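You operate a simulated robot arm through the tools that you are given. There is no shell and no other tool.

The job below is to be done with a simulated robot arm. You get a single attempt, and the scene is never put back.

Task
Gauge the reel 4 sheet and set the load knob by the chart.
Fine: on the thickness gauge; foot up and head parked before the sheet comes out; put the sheet back.

It is judged by the outcome, as a careful person would: the job done as asked, and still so three seconds after it is handed in. It fails if anything else is knocked over, pushed out of place, dropped, spilled or broken. Flat cloth is picked up by pressing the open fingertips on it (5 to 10 N) and closing them slowly along it; thin cloth reads only 2 to 8 mm in the jaws.

Robot
A 5-joint arm with a two-finger parallel gripper, fixed in place. Base frame: the origin is at the foot of the arm, x ahead of it, y to its left, z up. Units: mm, degrees, N and s.
It reaches about 1134 mm from its shoulder. Its first joint turns from -149.0 to 149.0 degrees. Payload 1.57 kg.
Tool frame: the origin (TCP) lies between the finger pads and is the grasp point; the fingertips stand 30 mm ahead of it; z points along the fingers, y is the line along which they close. The gripper opens to 110 mm. The fingers are 24 mm wide and 12 mm thick; the gripper's body (48 by 112 mm) begins 78 mm behind the TCP.
Orientation is that of the tool frame in the base frame, as [roll, pitch, yaw] about the fixed x, y, z axes, in that order (R = Rz(yaw) Ry(pitch) Rx(roll)). With the fingers straight down and closing along the base's y, the tool's x points along the base's -x, its y along +y and its z along -z.

Tools
- The arm moves only by the tool nudge_tool. Its argument "series" is text: rows parted by semicolons, each of 7 numbers parted by spaces: the shift along the tool's x, y, z in mm, then the turn, a rotation vector about the tool's x, y, z in degrees, then the finger opening in mm, from 0 to 110. In form: tx ty tz rx ry rz gripper; .... A call has 1 to 20 rows; each row is the pose to reach, as a shift and turn from the pose commanded when the call began, along the tool's axes at that moment. A row lasts 0.2 s, in which the tool goes at most 50 mm and 8.6 degrees; a call with a longer step from one row to the next is refused whole, and so is a gripper value outside its range. Where a pose cannot be reached the arm comes as near as it can. A force on the tool above 60 N (or 10 N above the force at the start of the call, whichever is more), or a blocked arm, ends the call early, and 0.2 s more pass. The fingers move at their own pace (about 153 mm/s each) and stop on an object; they squeeze with about 33 N. The grip force told is the motor's: it shows also when the fingers shut on nothing. Time passes only in rows, and 0.2 s behind the last, so rows that repeat a pose let the fingers close. It gives the time, the measured TCP pose, the force on the tool (base axes), the opening and the grip force at its end, in the units of the frame above (readings bear some noise), with the torque about the TCP (base axes, N m) and any sound that the robot's microphone picked up.
- Cameras (640 x 400 px; columns grow to the right, rows downward): "scene" is fixed at [220.4, -648.9, 1611.6]; the picture's right is [-0.04, 1.00, 0.00], its down [0.98, 0.04, -0.20] and it looks along [-0.20, -0.01, -0.98] (base axes); focal length 214 px, centre (320, 200). "wrist" rides on the gripper at [70, 16, -141] in the tool frame; the picture's right is [-0.23, 0.97, 0.00], its down [-0.86, -0.20, -0.48] and it looks along [-0.47, -0.11, 0.88] (tool axes); focal length 222 px, centre (320, 200).
- snapshot(camera): a new picture of that camera. It takes no simulated time.
- slide_trunk(by): slides the trunk up (or, below 0, down) by that many mm; the arm rides with it, the base frame stays. It gives what a move gives, with no picture.
- probe_pixels(camera, pixels): there is no depth. For up to 12 entries [column, row, z] of the newest picture of that camera ("zoom" is the newest enlarged one), the place [x, y] in the base frame at which the ray of that pixel passes the height z, good to about 3 mm. It takes no simulated time.
- inspect(camera, box): a new picture of the part [left, top, right, bottom] of that camera's present view, enlarged. It takes no simulated time.
- job_done(): hands the job in; it is judged then, once.

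Open the gripper and draw the arm clear of the work before you hand the job in, unless the task says otherwise.

The tools are called after "Emit:" as name(argument=value, ...) on one line, values as JSON. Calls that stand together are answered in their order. nudge_tool: Moves the arm, as the interface text tells. Its arguments: {"type":"object","properties":{"series":{"type":"string"}},"required":["series"]} The other tools are called the same way: slide_trunk (by) slides the trunk up or down; snapshot (camera) takes a picture; probe_pixels (camera, pixels) gives the place at which the rays of pixels pass given heights; inspect (camera, box) takes an enlarged picture of a part of a camera's view; job_done () hands the job in.

At the start:

```text
clock: 0.0
eef_pos: [12.8, -648.4, 1213.0]
ee_rot: [-180.0, 0.0, 179.9]
contact_force: [0.4, 0.2, -0.1]
wrist_torque: [0.0, -0.02, -0.03]
opening: 109.7
gripper_force: 0.0
trunk travel left (down, up): [-947.0, 23.0]
```

scene: 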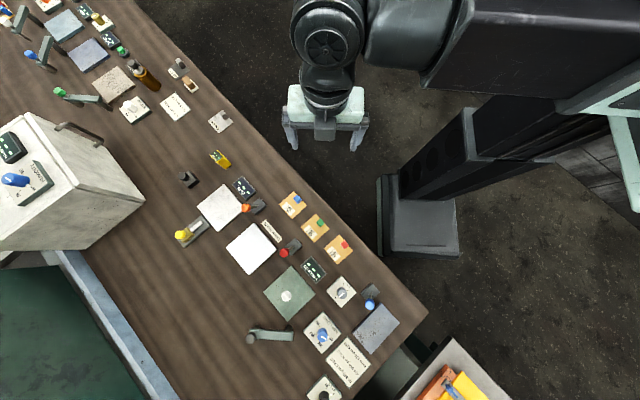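
wrist: 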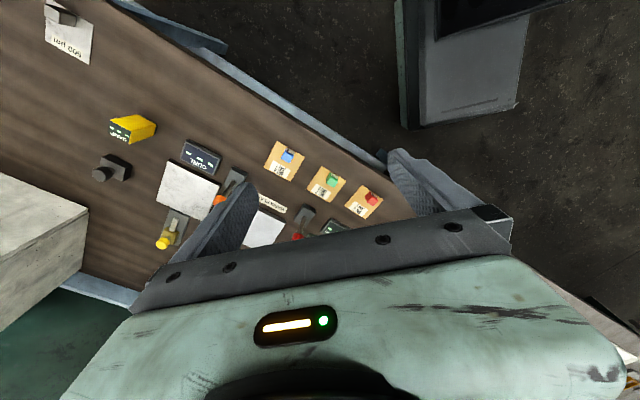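

The scene shows a bench with many stations; I'll enlarge several parts of the scene view to read the labels.

Emit:
inspect(camera="scene", box=[160, 140, 320, 240])

Emit:
inspect(camera="scene", box=[230, 180, 390, 280])

Emit:
inspect(camera="scene", box=[240, 270, 448, 400])

Emit:
inspect(camera="scene", box=[0, 0, 128, 80])

Emit:
inspect(camera="scene", box=[80, 40, 240, 140])

Emit:
inspect(camera="scene", box=[0, 100, 160, 200])

```text
4.00 times, centred on (240, 190) of scene
```

zoom: 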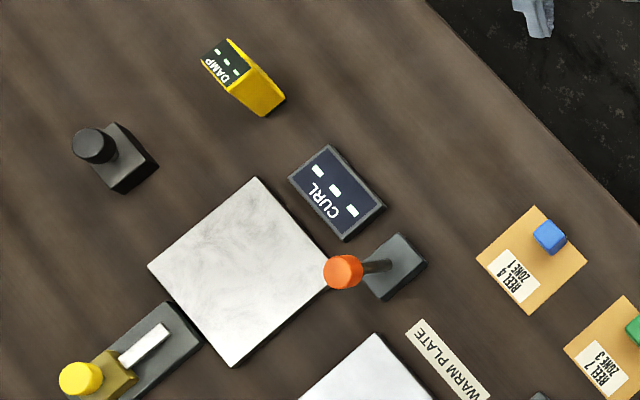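

```text
4.00 times, centred on (310, 230) of scene
```

zoom: 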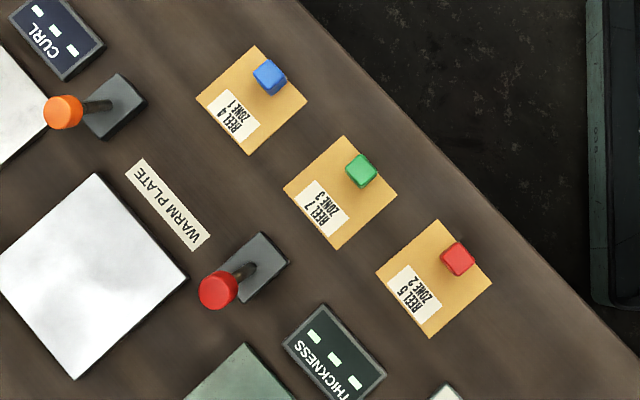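

```text
3.08 times, centred on (344, 335) of scene
```

zoom: 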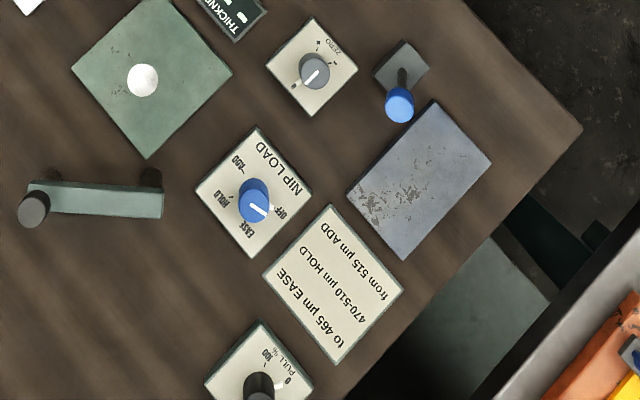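

```text
5.00 times, centred on (64, 40) of scene
```

zoom: 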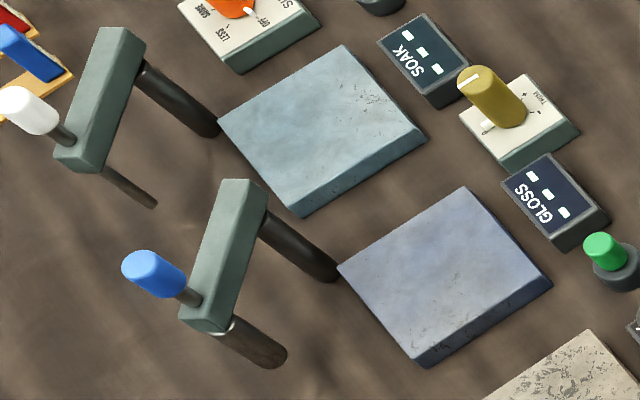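

```text
4.00 times, centred on (160, 90) of scene
```

zoom: 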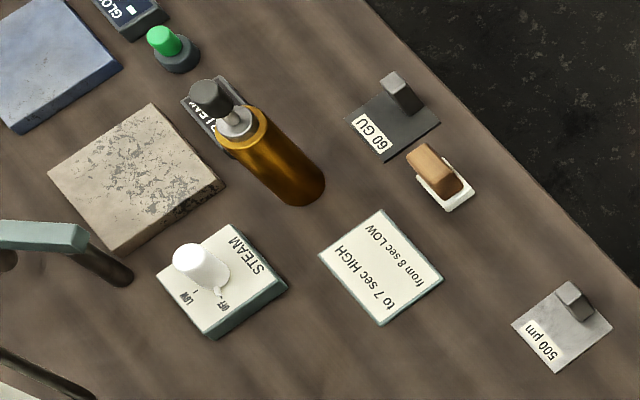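

```text
4.00 times, centred on (80, 150) of scene
```

zoom: 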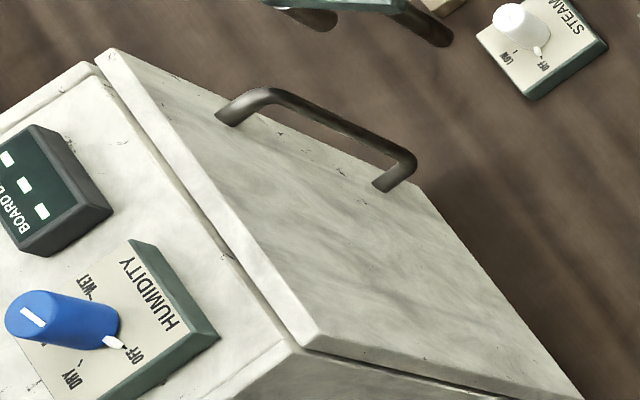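

The gauge area seems to be the green plate at scene (290,296) with the THICKNESS display at (314,270), and the reel 4 sheet at (292,205). I'll triangulate the bench height using the same features in both cameras.

Emit:
probe_pixels(camera="scene", pixels=[[298, 199, 700], [298, 199, 800], [298, 199, 900], [338, 237, 700], [338, 237, 800], [338, 237, 900], [245, 186, 700], [245, 186, 800], [245, 186, 900]])

Emit:
probe_pixels(camera="wrist", pixels=[[288, 156, 700], [288, 156, 800], [288, 156, 900], [371, 199, 700], [371, 199, 800], [371, 199, 900], [202, 157, 700], [202, 157, 800], [202, 157, 900]])

Emit:
inspect(camera="wrist", box=[140, 120, 400, 260])

```text
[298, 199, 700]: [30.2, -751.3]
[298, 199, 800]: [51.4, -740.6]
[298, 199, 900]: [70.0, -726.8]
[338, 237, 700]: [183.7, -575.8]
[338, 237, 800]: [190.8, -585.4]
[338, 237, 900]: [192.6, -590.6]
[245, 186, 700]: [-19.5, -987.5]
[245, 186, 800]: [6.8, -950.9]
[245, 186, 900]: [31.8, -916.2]
```

```text
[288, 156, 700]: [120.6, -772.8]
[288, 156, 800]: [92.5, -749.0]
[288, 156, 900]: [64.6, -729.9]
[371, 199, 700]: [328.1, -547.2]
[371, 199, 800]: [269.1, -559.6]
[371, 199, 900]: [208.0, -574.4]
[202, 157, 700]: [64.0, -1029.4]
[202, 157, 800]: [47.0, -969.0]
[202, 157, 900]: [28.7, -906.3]
```

```text
2.46 times, centred on (270, 190) of wrist
```

zoom: 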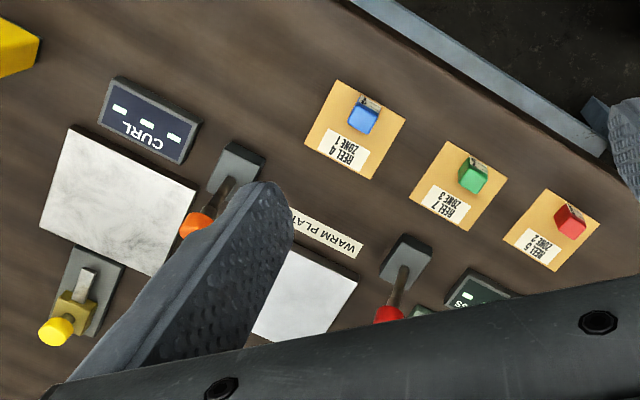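

The bench seems to be around z≈890–900. I'll probe the key gauge-related items at that height.

Emit:
probe_pixels(camera="scene", pixels=[[290, 296, 890], [314, 270, 890], [285, 252, 890], [268, 335, 890], [342, 292, 890], [322, 335, 890], [370, 303, 890], [376, 329, 890], [292, 205, 890], [221, 120, 890], [348, 363, 890], [324, 390, 890]])

Emit:
inspect(camera="scene", box=[240, 250, 336, 350])

Emit:
inspect(camera="scene", box=[300, 255, 400, 355])

```text
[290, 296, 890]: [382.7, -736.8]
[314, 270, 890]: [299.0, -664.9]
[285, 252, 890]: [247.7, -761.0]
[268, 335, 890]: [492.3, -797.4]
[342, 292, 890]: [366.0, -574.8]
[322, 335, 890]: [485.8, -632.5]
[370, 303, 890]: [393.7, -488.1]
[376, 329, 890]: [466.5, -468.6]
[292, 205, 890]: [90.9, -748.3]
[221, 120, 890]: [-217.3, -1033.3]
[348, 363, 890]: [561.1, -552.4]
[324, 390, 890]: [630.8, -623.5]
```

```text
4.00 times, centred on (288, 300) of scene
```

zoom: 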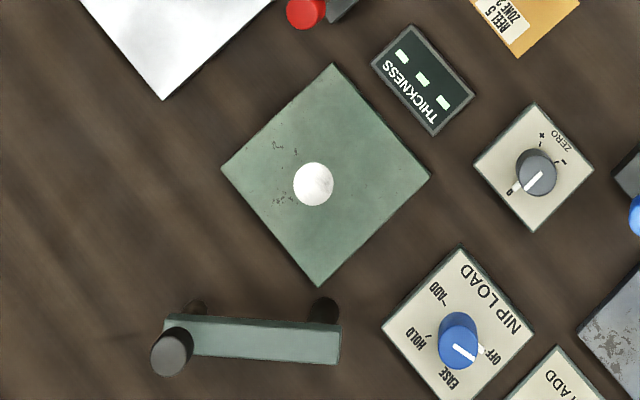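

```text
4.00 times, centred on (350, 305) of scene
```

zoom: 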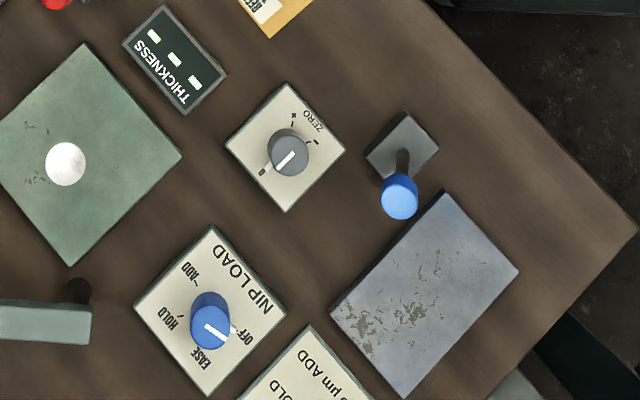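

The bench gauge: green plate at about (383,-737) with a white anvil, a swing arm at about (492,-797), ZERO knob at (366,-575), NIP LOAD at (486,-632), chart at (561,-552). I move the tool over toward that area at the present height to look with the wrist camera.

Emit:
nudge_tool(series="-44 -5 0 0 0 0 110; -88 -10 0 0 0 0 110; -132 -15 0 0 0 0 110; -176 -20 0 0 0 0 110; -220 -25 0 0 0 0 110; -264 -30 0 0 0 0 110; -308 -35 0 0 0 0 110; -352 -40 0 0 0 0 110; -396 -45 0 0 0 0 110; -440 -50 0 0 0 0 110; -440 -50 0 0 0 0 110")

Emit:
snapshot(camera="wrist")

Emit:
snapshot(camera="scene")

```text
clock: 2.4
eef_pos: [452.7, -697.2, 1213.7]
ee_rot: [-180.0, 0.0, 180.0]
contact_force: [-0.7, -0.1, -0.3]
wrist_torque: [-0.01, -0.01, 0.0]
opening: 109.5
gripper_force: 0.1
trunk travel left (down, up): [-947.0, 23.0]
```

```text
taken
```

wrist: 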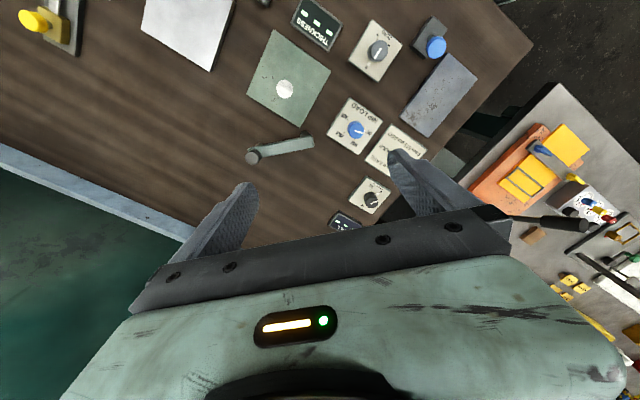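

```text
taken
```

scene: 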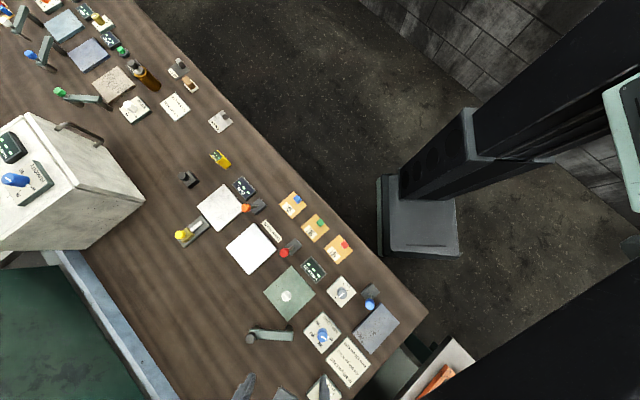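

Now the wrist camera sees the gauge. I'll enlarge the pertinent parts of the wrist view.

Emit:
inspect(camera="wrist", box=[220, 0, 380, 100])

Emit:
inspect(camera="wrist", box=[220, 80, 380, 180])

Emit:
inspect(camera="wrist", box=[320, 90, 448, 170])

Emit:
inspect(camera="wrist", box=[320, 160, 416, 230])

Emit:
inspect(camera="wrist", box=[330, 0, 490, 100])

```text
4.00 times, centred on (300, 50) of wrist
```

zoom: 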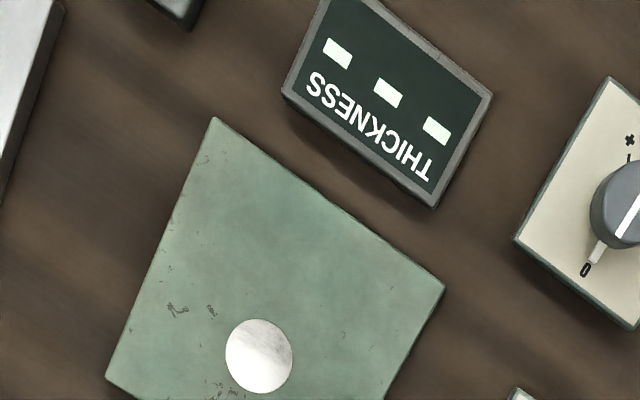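

```text
4.00 times, centred on (300, 130) of wrist
```

zoom: 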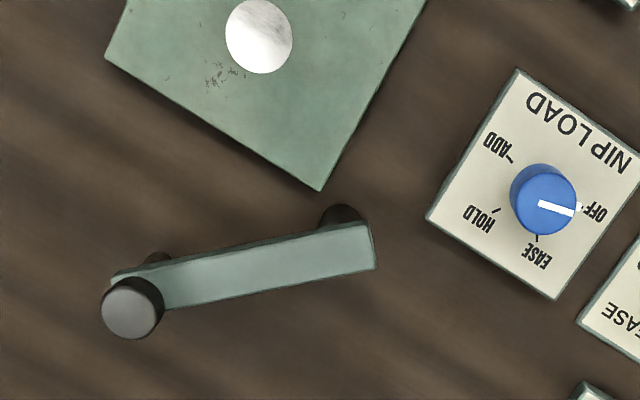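

```text
5.00 times, centred on (384, 130) of wrist
```

zoom: 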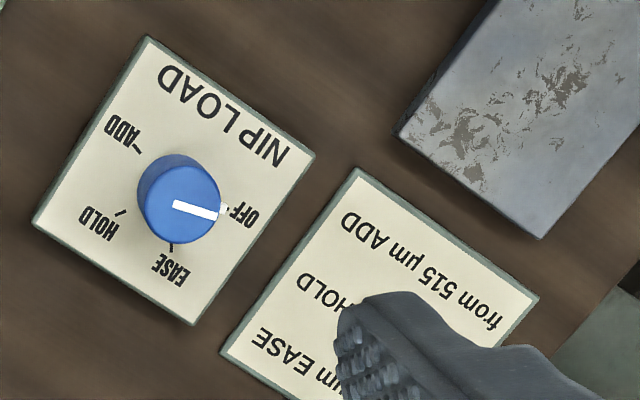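

```text
5.71 times, centred on (368, 195) of wrist
```

zoom: 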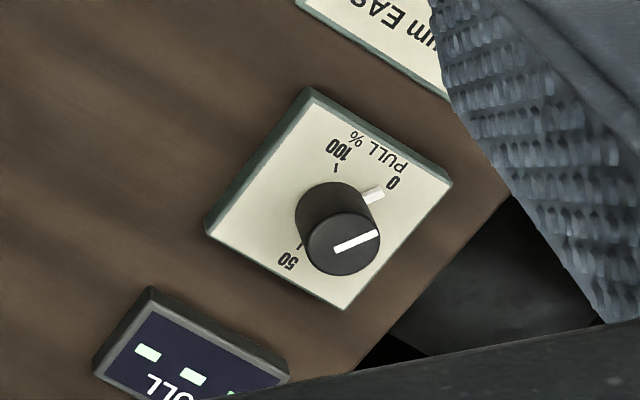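

```text
4.00 times, centred on (410, 50) of wrist
```

zoom: 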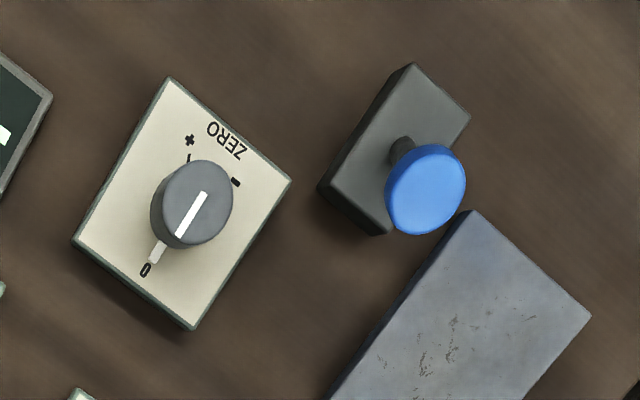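

The gauge has a swing arm with a post at its right end and a dark knob at its left end (wrist (252,155), scene (251,337)). I'll triangulate the heights of the knob, plate corner, and knobs.

Emit:
probe_pixels(camera="wrist", pixels=[[253, 157, 900], [253, 157, 950], [253, 157, 1000], [253, 157, 1050], [284, 89, 890], [284, 89, 920], [273, 30, 890], [273, 30, 920], [331, 67, 890], [331, 67, 920], [300, 127, 890], [300, 127, 920]])

Emit:
probe_pixels(camera="scene", pixels=[[251, 338, 900], [251, 338, 950], [251, 338, 1000], [251, 338, 1050], [286, 296, 890], [286, 296, 920], [291, 266, 890], [291, 266, 920], [315.5, 294, 890], [315.5, 294, 920], [287, 321, 890], [287, 321, 920]])

```text
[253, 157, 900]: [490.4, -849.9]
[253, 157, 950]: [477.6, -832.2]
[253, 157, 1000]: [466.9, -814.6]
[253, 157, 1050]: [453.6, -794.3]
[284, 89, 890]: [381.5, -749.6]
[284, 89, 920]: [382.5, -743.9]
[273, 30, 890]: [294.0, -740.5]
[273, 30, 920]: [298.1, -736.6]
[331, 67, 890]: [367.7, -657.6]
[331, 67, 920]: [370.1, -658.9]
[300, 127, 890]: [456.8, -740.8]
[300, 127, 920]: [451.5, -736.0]
```

```text
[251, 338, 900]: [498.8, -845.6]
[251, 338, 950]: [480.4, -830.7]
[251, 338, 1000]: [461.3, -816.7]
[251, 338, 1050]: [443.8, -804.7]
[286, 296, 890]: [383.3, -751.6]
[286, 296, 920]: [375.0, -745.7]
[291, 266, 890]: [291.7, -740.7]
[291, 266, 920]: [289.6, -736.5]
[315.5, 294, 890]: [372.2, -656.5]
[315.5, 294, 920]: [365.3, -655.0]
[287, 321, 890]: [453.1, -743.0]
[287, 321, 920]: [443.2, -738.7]
```

Plate top is about z 890, and the swing-arm knob about z 955. I descend to about z 1080 over the gauge for a better look.

Emit:
nudge_tool(series="-10 -15 45 0 0 0 110; -20 -30 90 0 0 0 110; -30 -45 133 0 0 0 110; -30 -45 133 0 0 0 110")

Emit:
snapshot(camera="wrist")

Emit:
inspect(camera="wrist", box=[200, 60, 440, 210])

```text
clock: 3.4
eef_pos: [478.7, -741.9, 1213.5]
ee_rot: [-180.0, 0.0, -180.0]
contact_force: [0.1, -0.2, 0.5]
wrist_torque: [0.0, 0.02, 0.02]
opening: 110.0
gripper_force: 0.2
out of reach, approached as far as the arm can: row 1, 2, 3, 4
trunk travel left (down, up): [-947.0, 23.0]
```

```text
taken
```

wrist: 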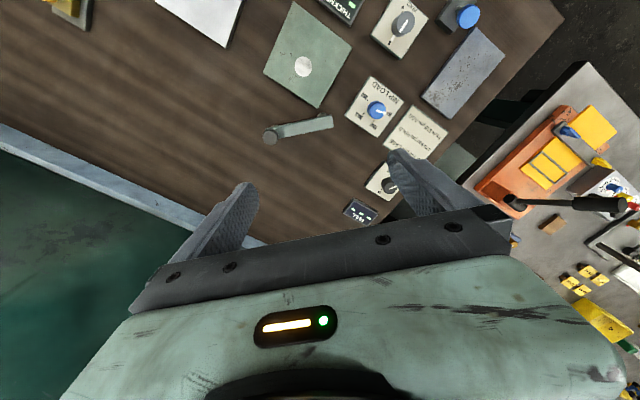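

```text
2.67 times, centred on (320, 135) of wrist
```

zoom: 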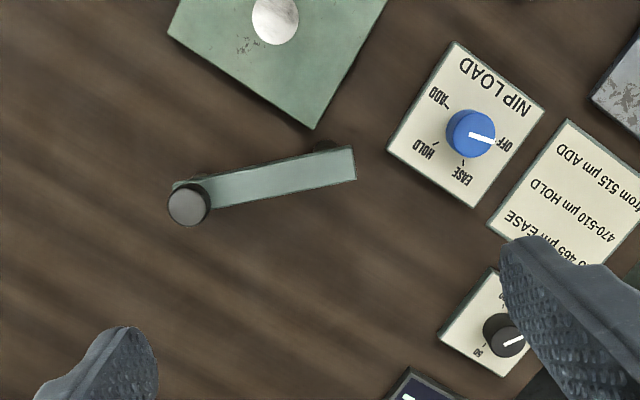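

Going down is out of the arm's own reach here, so I lower the trunk by 130 mm instead (nothing under the gripper at that height).

Emit:
slide_trunk(by=-130)

Emit:
snapshot(camera="wrist")

Emit:
inspect(camera="wrist", box=[180, 60, 420, 210])

Emit:
snapshot(camera="scene")

```text
clock: 5.0
eef_pos: [478.6, -741.4, 1084.0]
ee_rot: [-180.0, -0.1, 180.0]
contact_force: [-0.1, 0.5, 0.1]
wrist_torque: [-0.01, 0.02, -0.02]
opening: 109.9
gripper_force: 0.1
trunk travel left (down, up): [-817.0, 153.0]
```

```text
taken
```

wrist: 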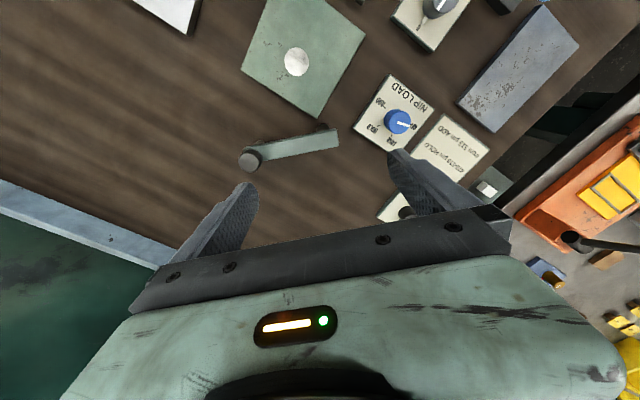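

```text
2.67 times, centred on (300, 135) of wrist
```

zoom: 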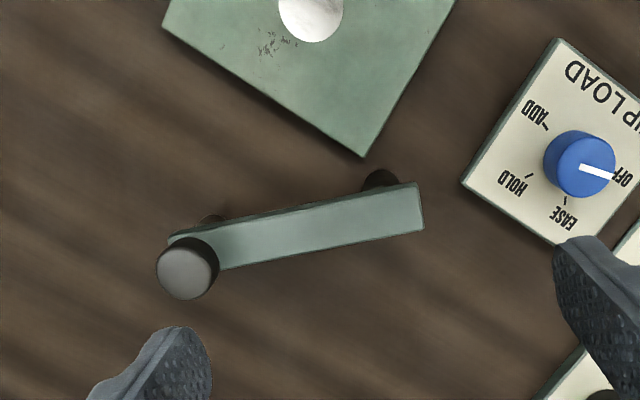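

```text
taken
```

scene: 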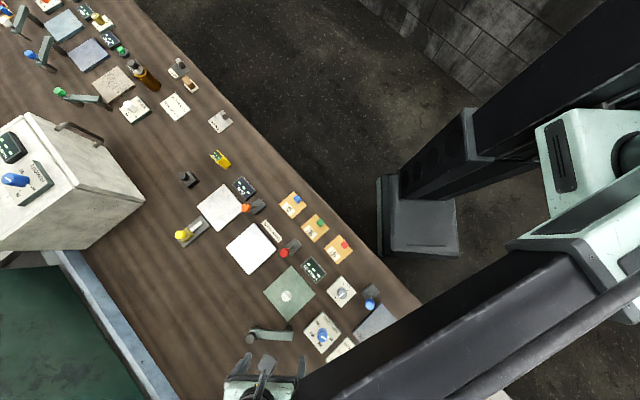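

I spin the tool about its axis by 60° so the camera faces radially outward, to be followed by a tilt for a side view of the gauge head.

Emit:
nudge_tool(series="5 0 0 0 0 8.5 110; 10 0 0 0 0 17 110; 15 0 0 0 0 25.5 110; 20 0 0 0 0 34 110; 25 0 0 0 0 42.5 110; 30 0 0 0 0 51 110; 35 0 0 0 0 59 110; 35 0 0 0 0 59 110")

Emit:
snapshot(camera="wrist")

```text
clock: 6.8
eef_pos: [445.4, -741.7, 1084.0]
ee_rot: [180.0, 0.0, 121.0]
contact_force: [0.2, -0.1, 0.3]
wrist_torque: [0.01, 0.02, -0.03]
opening: 110.4
gripper_force: 0.1
trunk travel left (down, up): [-817.0, 153.0]
```

```text
taken
```

wrist: 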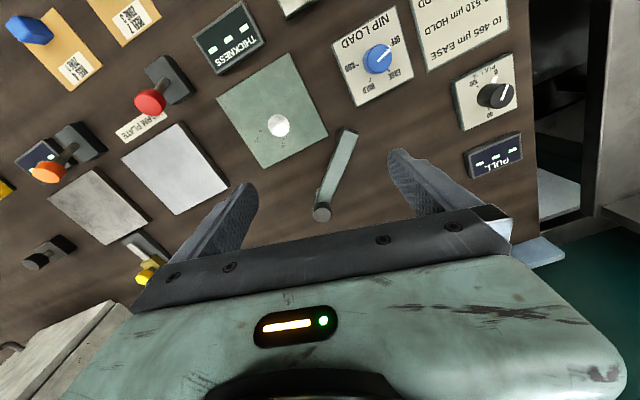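

Now I tilt the tool outward about its y axis (30°) to look at the gauge head more from the side.

Emit:
nudge_tool(series="0 0 0 0 -8 0 110; 0 0 0 0 -16 0 110; 0 0 0 0 -24 0 110; 0 0 0 0 -30 0 110; 0 0 0 0 -30 0 110")

Emit:
snapshot(camera="wrist")

Emit:
inspect(camera="wrist", box=[220, 80, 420, 205])

```text
clock: 8.0
eef_pos: [445.2, -743.6, 1116.1]
ee_rot: [-180.0, 30.0, 121.0]
contact_force: [-0.5, -0.7, -0.4]
wrist_torque: [-0.01, -0.01, 0.0]
opening: 110.2
gripper_force: 0.1
out of reach, approached as far as the arm can: row 2, 3, 4, 5
trunk travel left (down, up): [-817.0, 153.0]
```

```text
taken
```

wrist: 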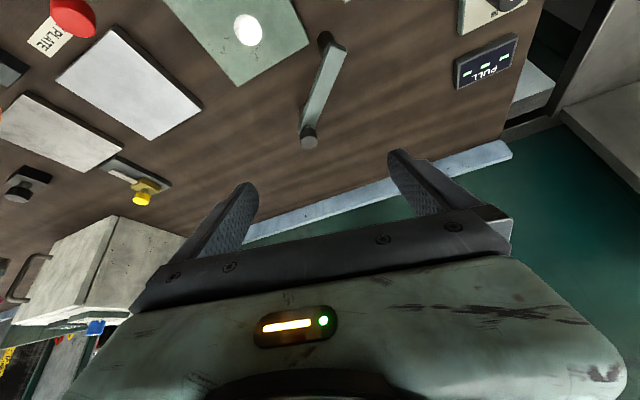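

```text
3.20 times, centred on (320, 142) of wrist
```

zoom: 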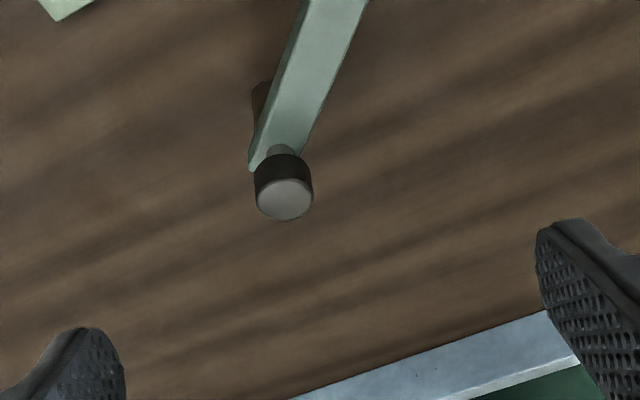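

The knob sits raised on a thin stem above the swing arm with the foot below (foot up now). I untilt the tool and rise about 150 mm so the trunk can be lowered further later.

Emit:
nudge_tool(series="-20 0 -34 0 8 0 110; -40 0 -69 0 16 0 110; -60 0 -104 0 24 0 110; -75 0 -130 0 30 0 110; -75 0 -130 0 30 0 110")

```text
clock: 9.2
eef_pos: [446.7, -743.6, 1083.9]
ee_rot: [-180.0, 0.0, 121.0]
contact_force: [0.7, -1.4, -0.2]
wrist_torque: [0.0, 0.01, 0.01]
opening: 109.9
gripper_force: 0.0
out of reach, approached as far as the arm can: row 1, 2, 3, 4, 5
trunk travel left (down, up): [-817.0, 153.0]
```

The height is evidently governed only by the trunk (TCP stayed at 1083.9). I take fresh pictures from this upright pose to measure the gauge and the sheets.

Emit:
snapshot(camera="wrist")

Emit:
inspect(camera="wrist", box=[240, 90, 400, 230])

Emit:
inspect(camera="scene", box=[225, 280, 335, 360])

```text
taken
```

wrist: 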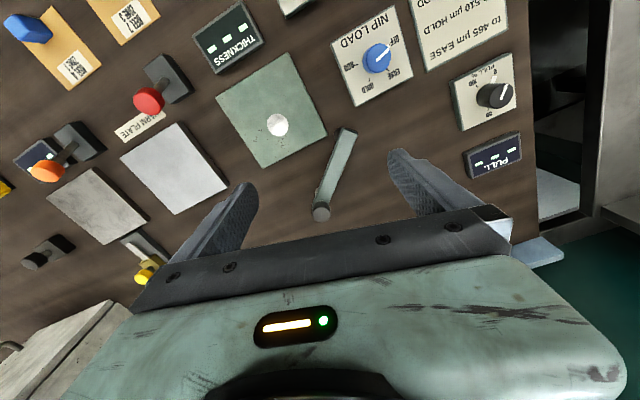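

```text
2.86 times, centred on (320, 160) of wrist
```

zoom: 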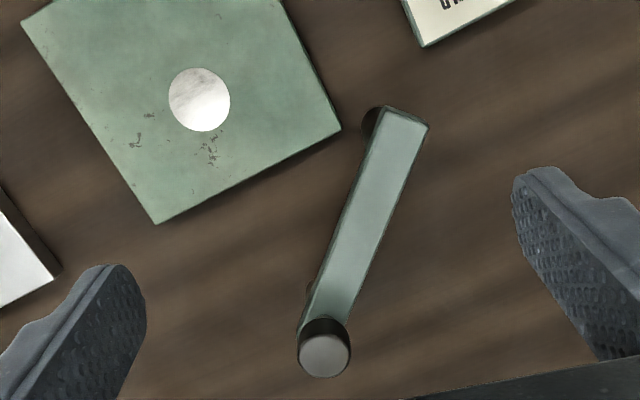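

```text
5.00 times, centred on (280, 320) of scene
```

zoom: 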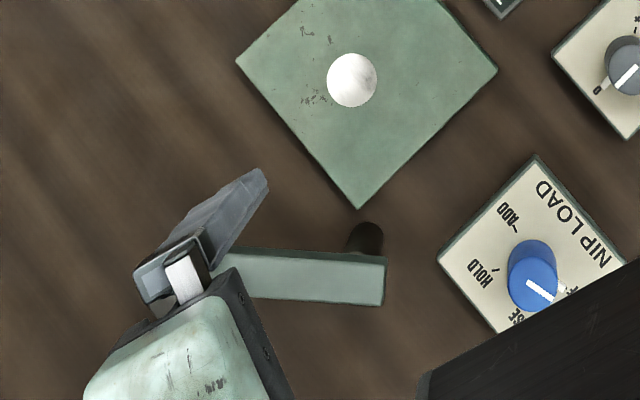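

I probe matching points (arm end, knob top, anvil, plate corner) in both cameras at a few heights to triangulate.

Emit:
probe_pixels(camera="wrist", pixels=[[350.1, 130.6, 930], [350.1, 130.6, 950], [350.1, 130.6, 970], [321.7, 214.2, 950], [321.7, 214.2, 970], [278, 125, 885], [278, 125, 895], [327, 135.5, 885], [327, 135.5, 895], [262.6, 168, 885], [262.6, 168, 895], [215.7, 97.7, 890]])

Emit:
probe_pixels(camera="scene", pixels=[[293.2, 336.4, 930], [293.2, 336.4, 950], [293.2, 336.4, 970], [251, 338, 950], [251, 338, 970], [286.2, 296, 885], [286.2, 296, 895], [287.8, 321.6, 885], [287.8, 321.6, 895], [263.2, 292.4, 885], [263.2, 292.4, 895], [315.5, 294.2, 890]])

```text
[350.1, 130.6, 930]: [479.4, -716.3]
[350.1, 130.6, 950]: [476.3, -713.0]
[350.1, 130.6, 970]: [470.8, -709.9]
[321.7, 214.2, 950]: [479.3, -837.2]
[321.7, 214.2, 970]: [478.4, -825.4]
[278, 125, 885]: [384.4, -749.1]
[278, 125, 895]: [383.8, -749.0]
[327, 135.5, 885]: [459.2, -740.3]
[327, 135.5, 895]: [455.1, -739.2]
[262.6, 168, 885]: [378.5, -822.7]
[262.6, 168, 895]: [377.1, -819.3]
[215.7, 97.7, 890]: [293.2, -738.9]
```

```text
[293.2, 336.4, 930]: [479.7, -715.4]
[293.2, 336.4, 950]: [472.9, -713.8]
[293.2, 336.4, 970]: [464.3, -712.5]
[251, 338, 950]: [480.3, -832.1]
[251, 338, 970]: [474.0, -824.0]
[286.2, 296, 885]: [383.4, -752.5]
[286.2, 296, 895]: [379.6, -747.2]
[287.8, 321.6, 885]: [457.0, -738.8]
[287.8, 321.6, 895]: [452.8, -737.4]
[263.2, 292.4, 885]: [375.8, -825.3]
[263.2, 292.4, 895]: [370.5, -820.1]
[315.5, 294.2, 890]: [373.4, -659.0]
```

Triangulated: arm end ≈(479.5,-716,930), knob top ≈(478.5,-830,960), anvil ≈(384,-749.5,886), so the pivot is about (479,-729) with a radius of about 100. I move above the knob with fingers closing tangentially (along base x), staying at z 1084.

Emit:
nudge_tool(series="-22.6 -4.3 0 0 0 7.8 110; -45.2 -8.6 0 0 0 15.5 110; -67.8 -12.9 0 0 0 23.3 110; -90.4 -17.2 0 0 0 31 110; -90.4 -17.2 0 0 0 31 110")

Emit:
snapshot(camera="wrist")

Emit:
inspect(camera="wrist", box=[240, 80, 400, 220])

Emit:
snapshot(camera="scene")

```text
clock: 10.4
eef_pos: [461.4, -796.3, 1084.4]
ee_rot: [179.9, 0.1, 89.9]
contact_force: [-0.1, -0.1, 0.3]
wrist_torque: [0.03, 0.01, 0.0]
opening: 110.1
gripper_force: 0.0
out of reach, approached as far as the arm can: row 3, 4, 5
trunk travel left (down, up): [-817.0, 153.0]
```

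```text
taken
```

wrist: 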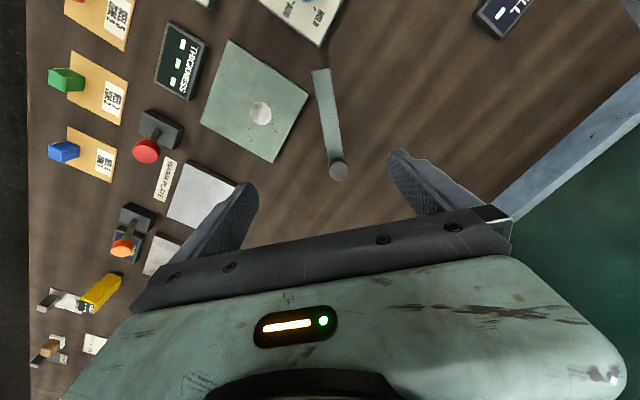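

```text
2.86 times, centred on (320, 150) of wrist
```

zoom: 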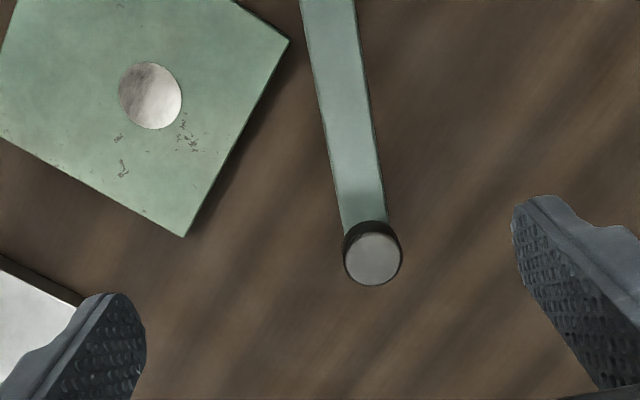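

```text
taken
```

scene: 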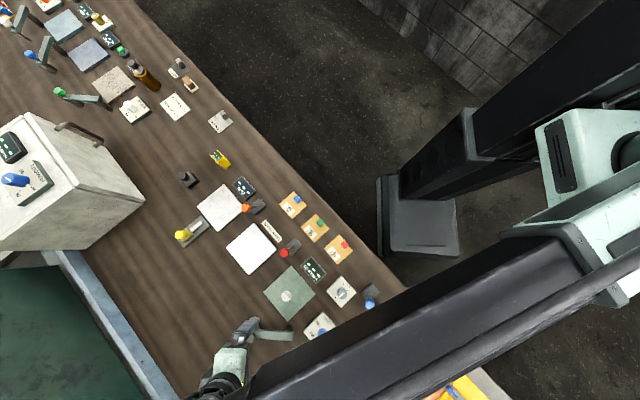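

The straight-down reach ends at r≈920, so I'll cage the swing arm nearer its pivot. I move the TCP to about (478.5,-785), still at z 1084, and narrow the fingers to 60 mm.

Emit:
nudge_tool(series="6 8 0 0 0 0 80; 11.3 17 0 0 0 0 60; 11.3 17 0 0 0 0 60; 11.3 17 0 0 0 0 60")

Emit:
slide_trunk(by=-80)

Emit:
snapshot(camera="wrist")

Emit:
inspect(camera="wrist", box=[200, 40, 420, 240])

```text
clock: 11.4
eef_pos: [478.0, -784.8, 1084.2]
ee_rot: [-179.9, 0.0, 90.0]
contact_force: [-0.5, 0.1, -0.3]
wrist_torque: [0.02, -0.01, -0.01]
opening: 59.9
gripper_force: 0.1
trunk travel left (down, up): [-817.0, 153.0]
```

```text
clock: 12.6
eef_pos: [477.8, -784.6, 1003.7]
ee_rot: [179.9, 0.1, 90.1]
contact_force: [-0.2, -1.1, 0.1]
wrist_torque: [0.01, 0.02, 0.01]
opening: 60.2
gripper_force: 0.1
trunk travel left (down, up): [-737.0, 233.0]
```

```text
taken
```

wrist: 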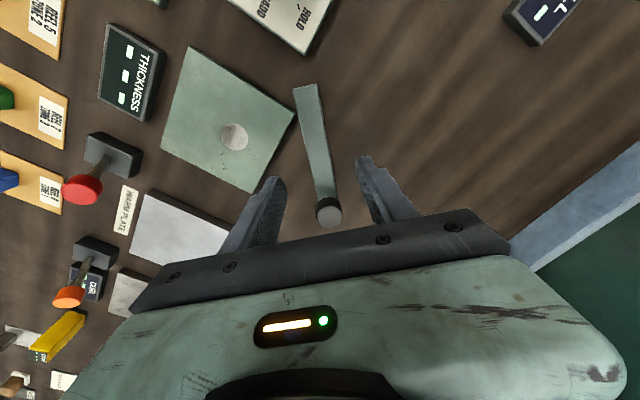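

```text
2.00 times, centred on (310, 140) of wrist
```

zoom: 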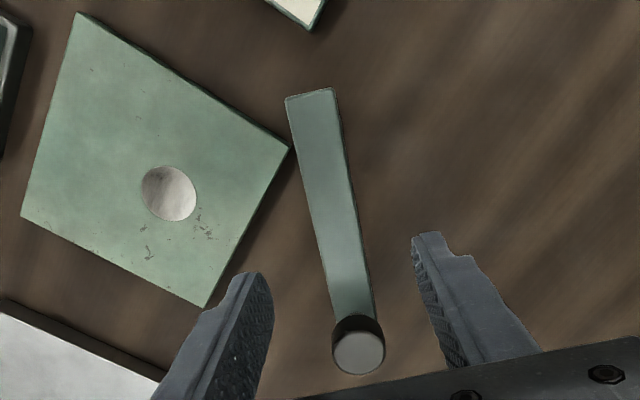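

I probe the arm end and knob in this nearer view.

Emit:
probe_pixels(camera="wrist", pixels=[[305, 86, 920], [305, 86, 930], [305, 86, 940], [330, 216, 950], [330, 216, 955], [330, 216, 960], [292.5, 88.5, 930], [317.5, 84, 930], [316.5, 194, 930], [337.5, 201, 930], [235, 137, 885], [235, 137, 890]])

```text
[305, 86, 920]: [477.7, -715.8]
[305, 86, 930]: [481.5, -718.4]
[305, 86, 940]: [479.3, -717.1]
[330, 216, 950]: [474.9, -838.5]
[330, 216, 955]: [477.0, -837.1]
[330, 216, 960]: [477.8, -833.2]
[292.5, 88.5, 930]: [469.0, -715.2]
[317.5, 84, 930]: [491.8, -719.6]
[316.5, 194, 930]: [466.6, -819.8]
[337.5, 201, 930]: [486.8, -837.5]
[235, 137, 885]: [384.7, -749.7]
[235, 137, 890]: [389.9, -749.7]
```

The arm is at x≈468–491 at z≈930, centered between the fingers. I lower 58 mm so the fingertips straddle the arm, then narrow to 36 mm.

Emit:
slide_trunk(by=-58)

Emit:
nudge_tool(series="0 0 0 0 0 0 46; 0 0 0 0 0 0 36; 0 0 0 0 0 0 36")

Emit:
snapshot(camera="wrist")

Emit:
inspect(camera="wrist", box=[200, 40, 420, 240])

```text
clock: 13.5
eef_pos: [478.4, -786.0, 946.6]
ee_rot: [-179.9, -0.1, 90.0]
contact_force: [-0.2, -0.1, 0.0]
wrist_torque: [0.01, -0.02, 0.02]
opening: 60.1
gripper_force: 0.1
trunk travel left (down, up): [-679.0, 291.0]
```

```text
clock: 14.3
eef_pos: [477.4, -786.0, 944.0]
ee_rot: [-179.9, 0.1, 90.0]
contact_force: [-0.3, 0.3, 0.7]
wrist_torque: [-0.02, -0.01, -0.01]
opening: 36.3
gripper_force: 0.1
trunk travel left (down, up): [-679.0, 291.0]
```

```text
taken
```

wrist: 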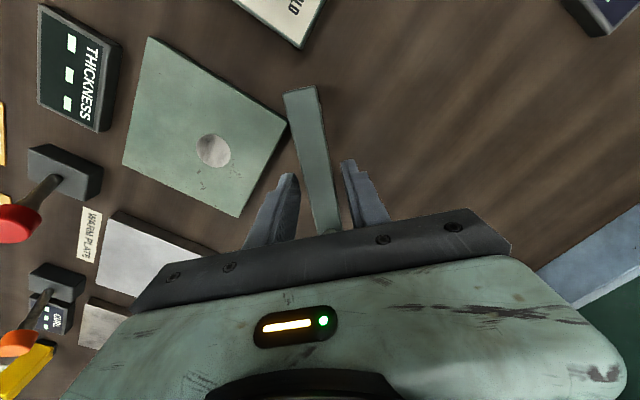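

```text
2.00 times, centred on (310, 140) of wrist
```

zoom: 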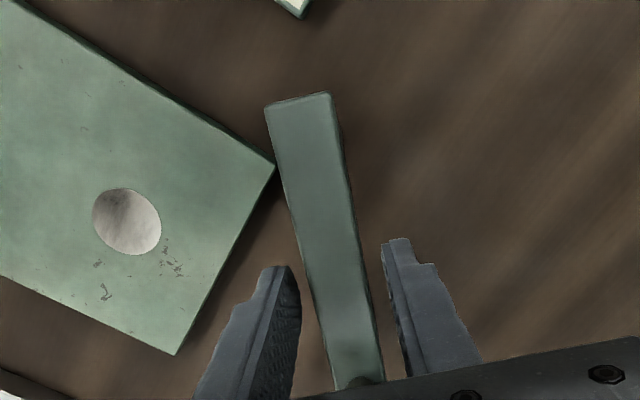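

The arm is nicely straddled. I narrow the cage to 27 mm and swing it clockwise along the arc about the pivot, first 40°.

Emit:
nudge_tool(series="0 0 0 0 0 0 27; 0 0 0 0 0 0 27; 0.7 -7.1 0 0 0 8 27; 2.4 -14 0 0 0 16 27; 5 -20.6 0 0 0 24 27; 8.5 -26.8 0 0 0 32 27; 12.9 -32.4 0 0 0 40 27; 12.9 -32.4 0 0 0 40 27")

Emit:
snapshot(camera="wrist")

Emit:
snapshot(camera="scene")

```text
clock: 16.1
eef_pos: [447.2, -772.0, 946.5]
ee_rot: [180.0, 0.0, 49.9]
contact_force: [-0.1, 0.0, 0.7]
wrist_torque: [0.0, 0.02, -0.02]
opening: 27.0
gripper_force: 0.0
trunk travel left (down, up): [-679.0, 291.0]
```

```text
taken
```

wrist: 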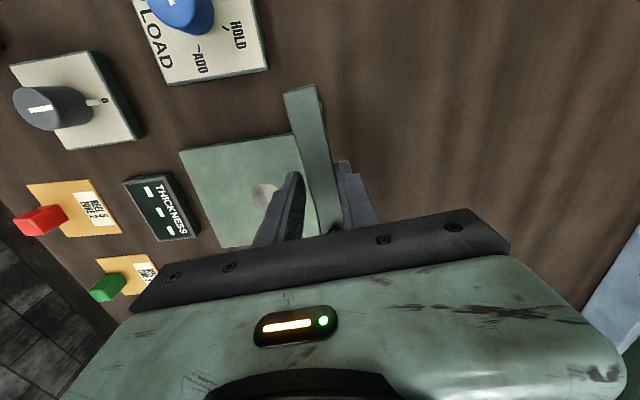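

```text
taken
```

scene: 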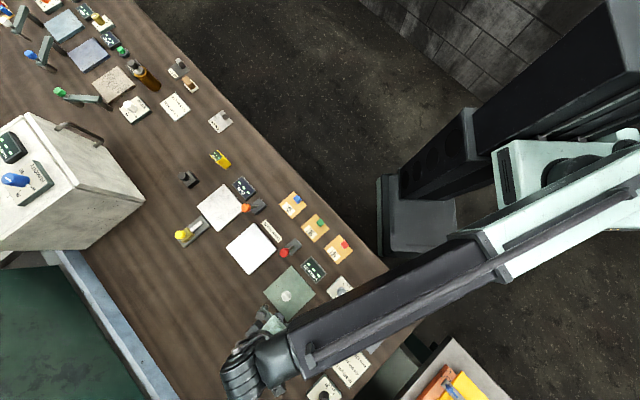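

The arm follows with no resistance. I continue the swing another 40° toward the anvil.

Emit:
nudge_tool(series="0.7 -7.1 0 0 0 8 27; 2.4 -14 0 0 0 16 27; 5 -20.6 0 0 0 24 27; 8.5 -26.8 0 0 0 32 27; 12.9 -32.4 0 0 0 40 27; 12.9 -32.4 0 0 0 40 27")

Emit:
snapshot(camera="wrist")

Emit:
snapshot(camera="scene")

Emit:
inspect(camera="scene", box=[250, 240, 350, 320])

```text
clock: 17.5
eef_pos: [430.3, -741.4, 945.5]
ee_rot: [-179.9, 0.0, 9.9]
contact_force: [-0.4, -0.4, -0.5]
wrist_torque: [-0.02, 0.01, -0.01]
opening: 27.7
gripper_force: 0.6
trunk travel left (down, up): [-679.0, 291.0]
```

```text
taken
```

wrist: 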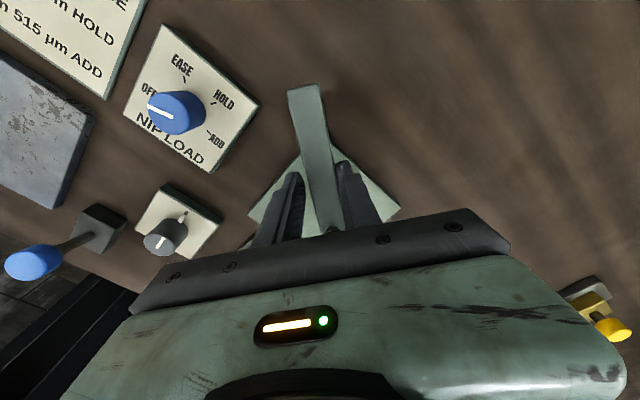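

```text
taken
```

scene: 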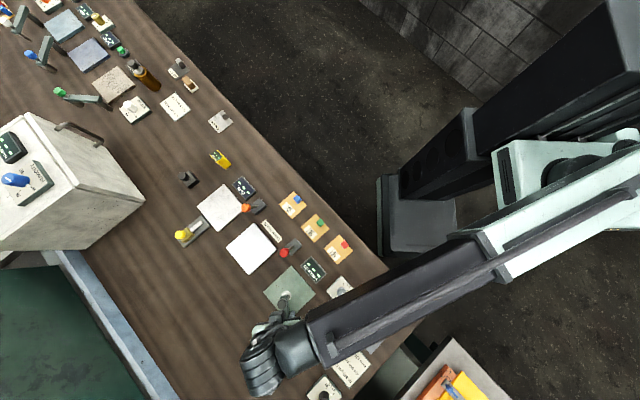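

```text
5.00 times, centred on (300, 280) of scene
```

zoom: 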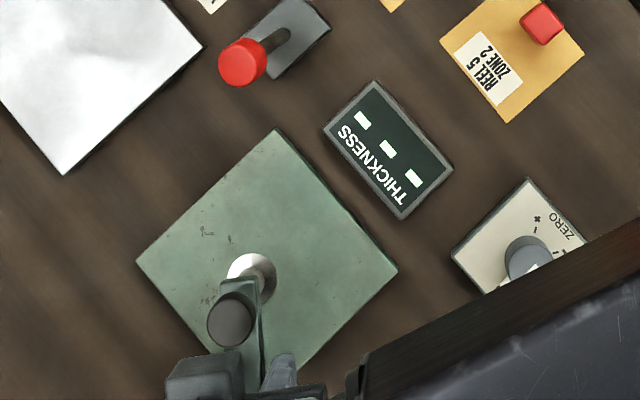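

The knob appears nearly over the anvil (scene (282,303.6)). I probe to compare it with the anvil position.

Emit:
probe_pixels(camera="scene", pixels=[[282, 303.6, 960], [282, 303.6, 950], [286.5, 296, 886]])

Emit:
inspect(camera="wrist", box=[220, 60, 420, 240])

```text
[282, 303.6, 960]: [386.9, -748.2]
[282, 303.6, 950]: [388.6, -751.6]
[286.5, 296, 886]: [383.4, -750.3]
```

```text
2.22 times, centred on (320, 150) of wrist
```

zoom: 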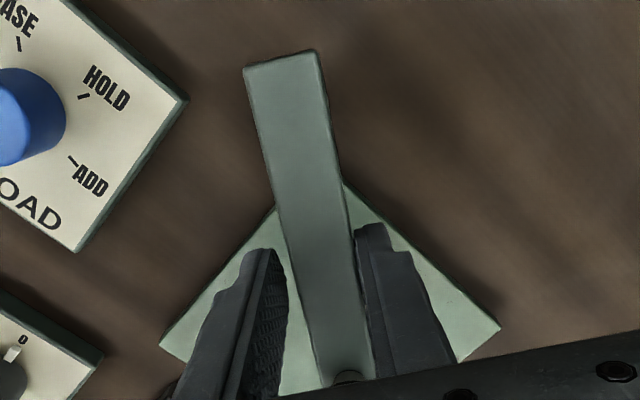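

The knob is over the anvil to within measurement error ((387,-748) vs (383.5,-750)). I push 3 mm further gently to see whether there is a stop.

Emit:
nudge_tool(series="0 -1.5 0 0 0 0 27; 0.2 -3 0 0 0 1.5 27; 0.2 -3 0 0 0 1.5 27")

Emit:
inspect(camera="scene", box=[250, 240, 350, 320])

```text
clock: 18.3
eef_pos: [430.4, -738.2, 944.8]
ee_rot: [180.0, 0.0, 8.5]
contact_force: [2.9, -5.6, 2.0]
wrist_torque: [-0.09, -0.07, -0.03]
opening: 31.9
gripper_force: 2.8
trunk travel left (down, up): [-679.0, 291.0]
```

```text
5.00 times, centred on (300, 280) of scene
```

zoom: 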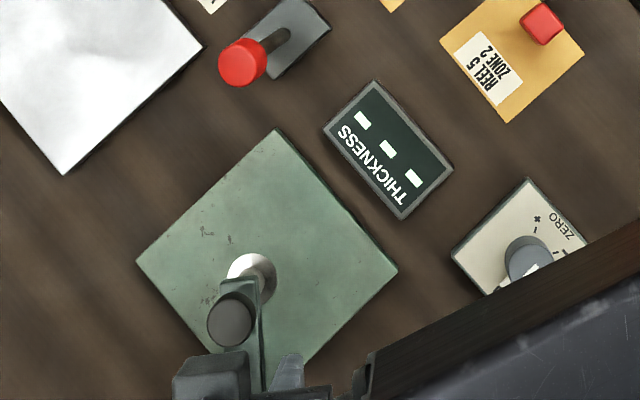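

There is a stop (about 6 N), so the head is fully over the anvil. I back off to unload the finger, open to 60 mm and rise.

Emit:
nudge_tool(series="0 2 0 0 0 0 27; 0 4 0 0 0 0 40; 0 4 0 0 0 0 60; 0 4 0 0 0 0 60")

Emit:
slide_trunk(by=80)

Emit:
snapshot(camera="wrist")

Emit:
inspect(camera="scene", box=[250, 240, 350, 320])

```text
clock: 19.3
eef_pos: [428.8, -741.9, 946.6]
ee_rot: [180.0, 0.0, 8.6]
contact_force: [0.1, 0.6, 0.5]
wrist_torque: [-0.01, 0.02, 0.0]
opening: 59.9
gripper_force: 0.0
trunk travel left (down, up): [-679.0, 291.0]
```

```text
clock: 20.5
eef_pos: [430.7, -743.2, 1026.4]
ee_rot: [-180.0, -0.1, 8.4]
contact_force: [-0.4, -0.3, -0.6]
wrist_torque: [0.01, 0.0, 0.0]
opening: 60.0
gripper_force: 0.0
trunk travel left (down, up): [-759.0, 211.0]
```

```text
taken
```

wrist: 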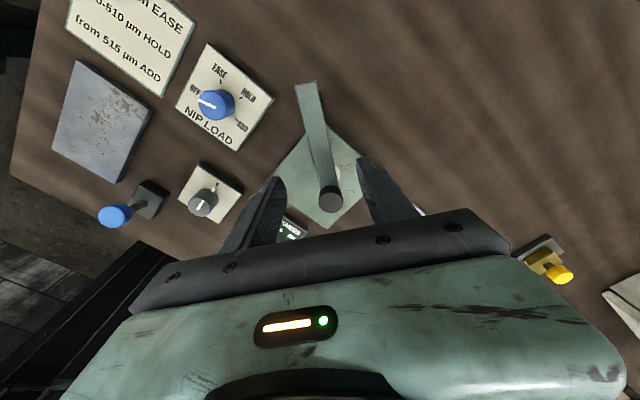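

```text
5.00 times, centred on (300, 280) of scene
```

zoom: 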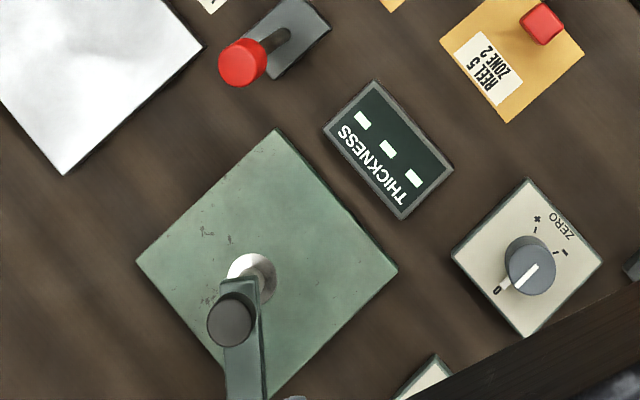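

The head stays over the anvil; the knob top is at wrist (331,197). I probe it for pressing.

Emit:
probe_pixels(camera="wrist", pixels=[[331, 197, 950], [331, 197, 955], [331, 197, 960], [331, 197, 965]])

Emit:
probe_pixels(camera="scene", pixels=[[282, 303.5, 950], [282, 303.5, 955], [282, 303.5, 960], [282, 303.5, 965]])

Emit:
inspect(camera="wrist", box=[280, 60, 400, 240])

```text
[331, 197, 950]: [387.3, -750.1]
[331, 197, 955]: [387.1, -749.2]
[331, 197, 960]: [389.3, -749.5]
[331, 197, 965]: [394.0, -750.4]
```

```text
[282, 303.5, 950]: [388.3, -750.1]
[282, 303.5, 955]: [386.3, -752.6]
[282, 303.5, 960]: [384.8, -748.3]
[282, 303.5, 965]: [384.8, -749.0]
```

```text
2.22 times, centred on (340, 150) of wrist
```

zoom: 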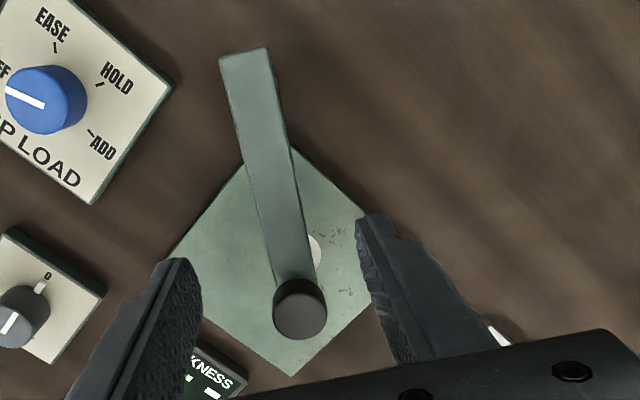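

The knob top is near (387,-750,955). I close the fingers and move directly above it, tips at about z 996.

Emit:
nudge_tool(series="-22 0.5 0 0 0 0 30; -44.1 1 0 0 0 0 0; -44.1 1 0 0 0 0 0; -44.1 1 0 0 0 0 0")

Emit:
slide_trunk(by=-30)

Emit:
inspect(camera="scene", box=[250, 240, 350, 320])

Emit:
snapshot(camera="wrist")

```text
clock: 21.5
eef_pos: [383.9, -749.9, 1026.2]
ee_rot: [180.0, 0.0, 8.5]
contact_force: [-0.8, -0.3, 1.3]
wrist_torque: [-0.01, -0.01, 0.0]
opening: 0.1
gripper_force: 21.2
trunk travel left (down, up): [-759.0, 211.0]
```

```text
clock: 22.2
eef_pos: [384.5, -750.2, 998.7]
ee_rot: [179.7, -0.2, 8.4]
contact_force: [5.9, -14.0, 35.1]
wrist_torque: [-0.37, -0.14, -0.17]
opening: 0.1
gripper_force: 21.1
trunk travel left (down, up): [-729.0, 241.0]
```

```text
5.00 times, centred on (300, 280) of scene
```

zoom: 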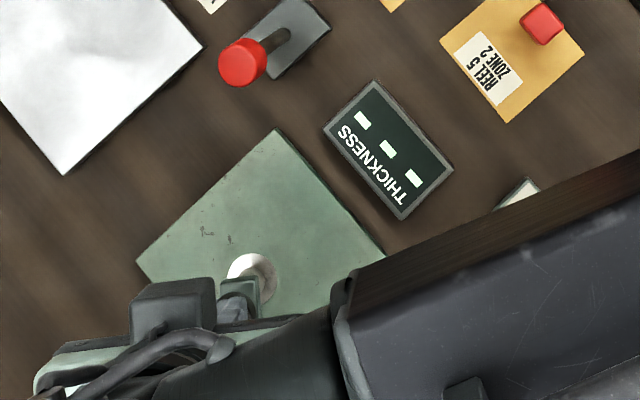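

```text
taken
```

wrist: 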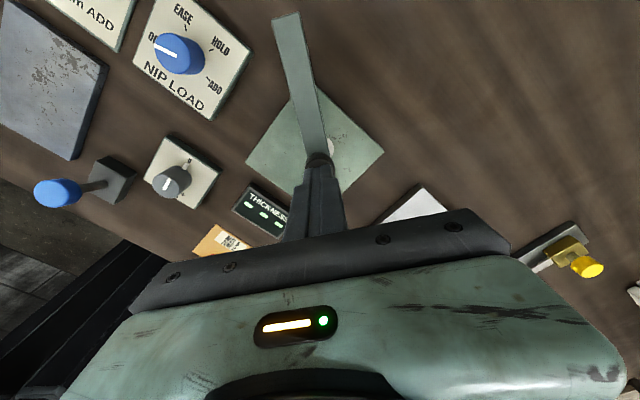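

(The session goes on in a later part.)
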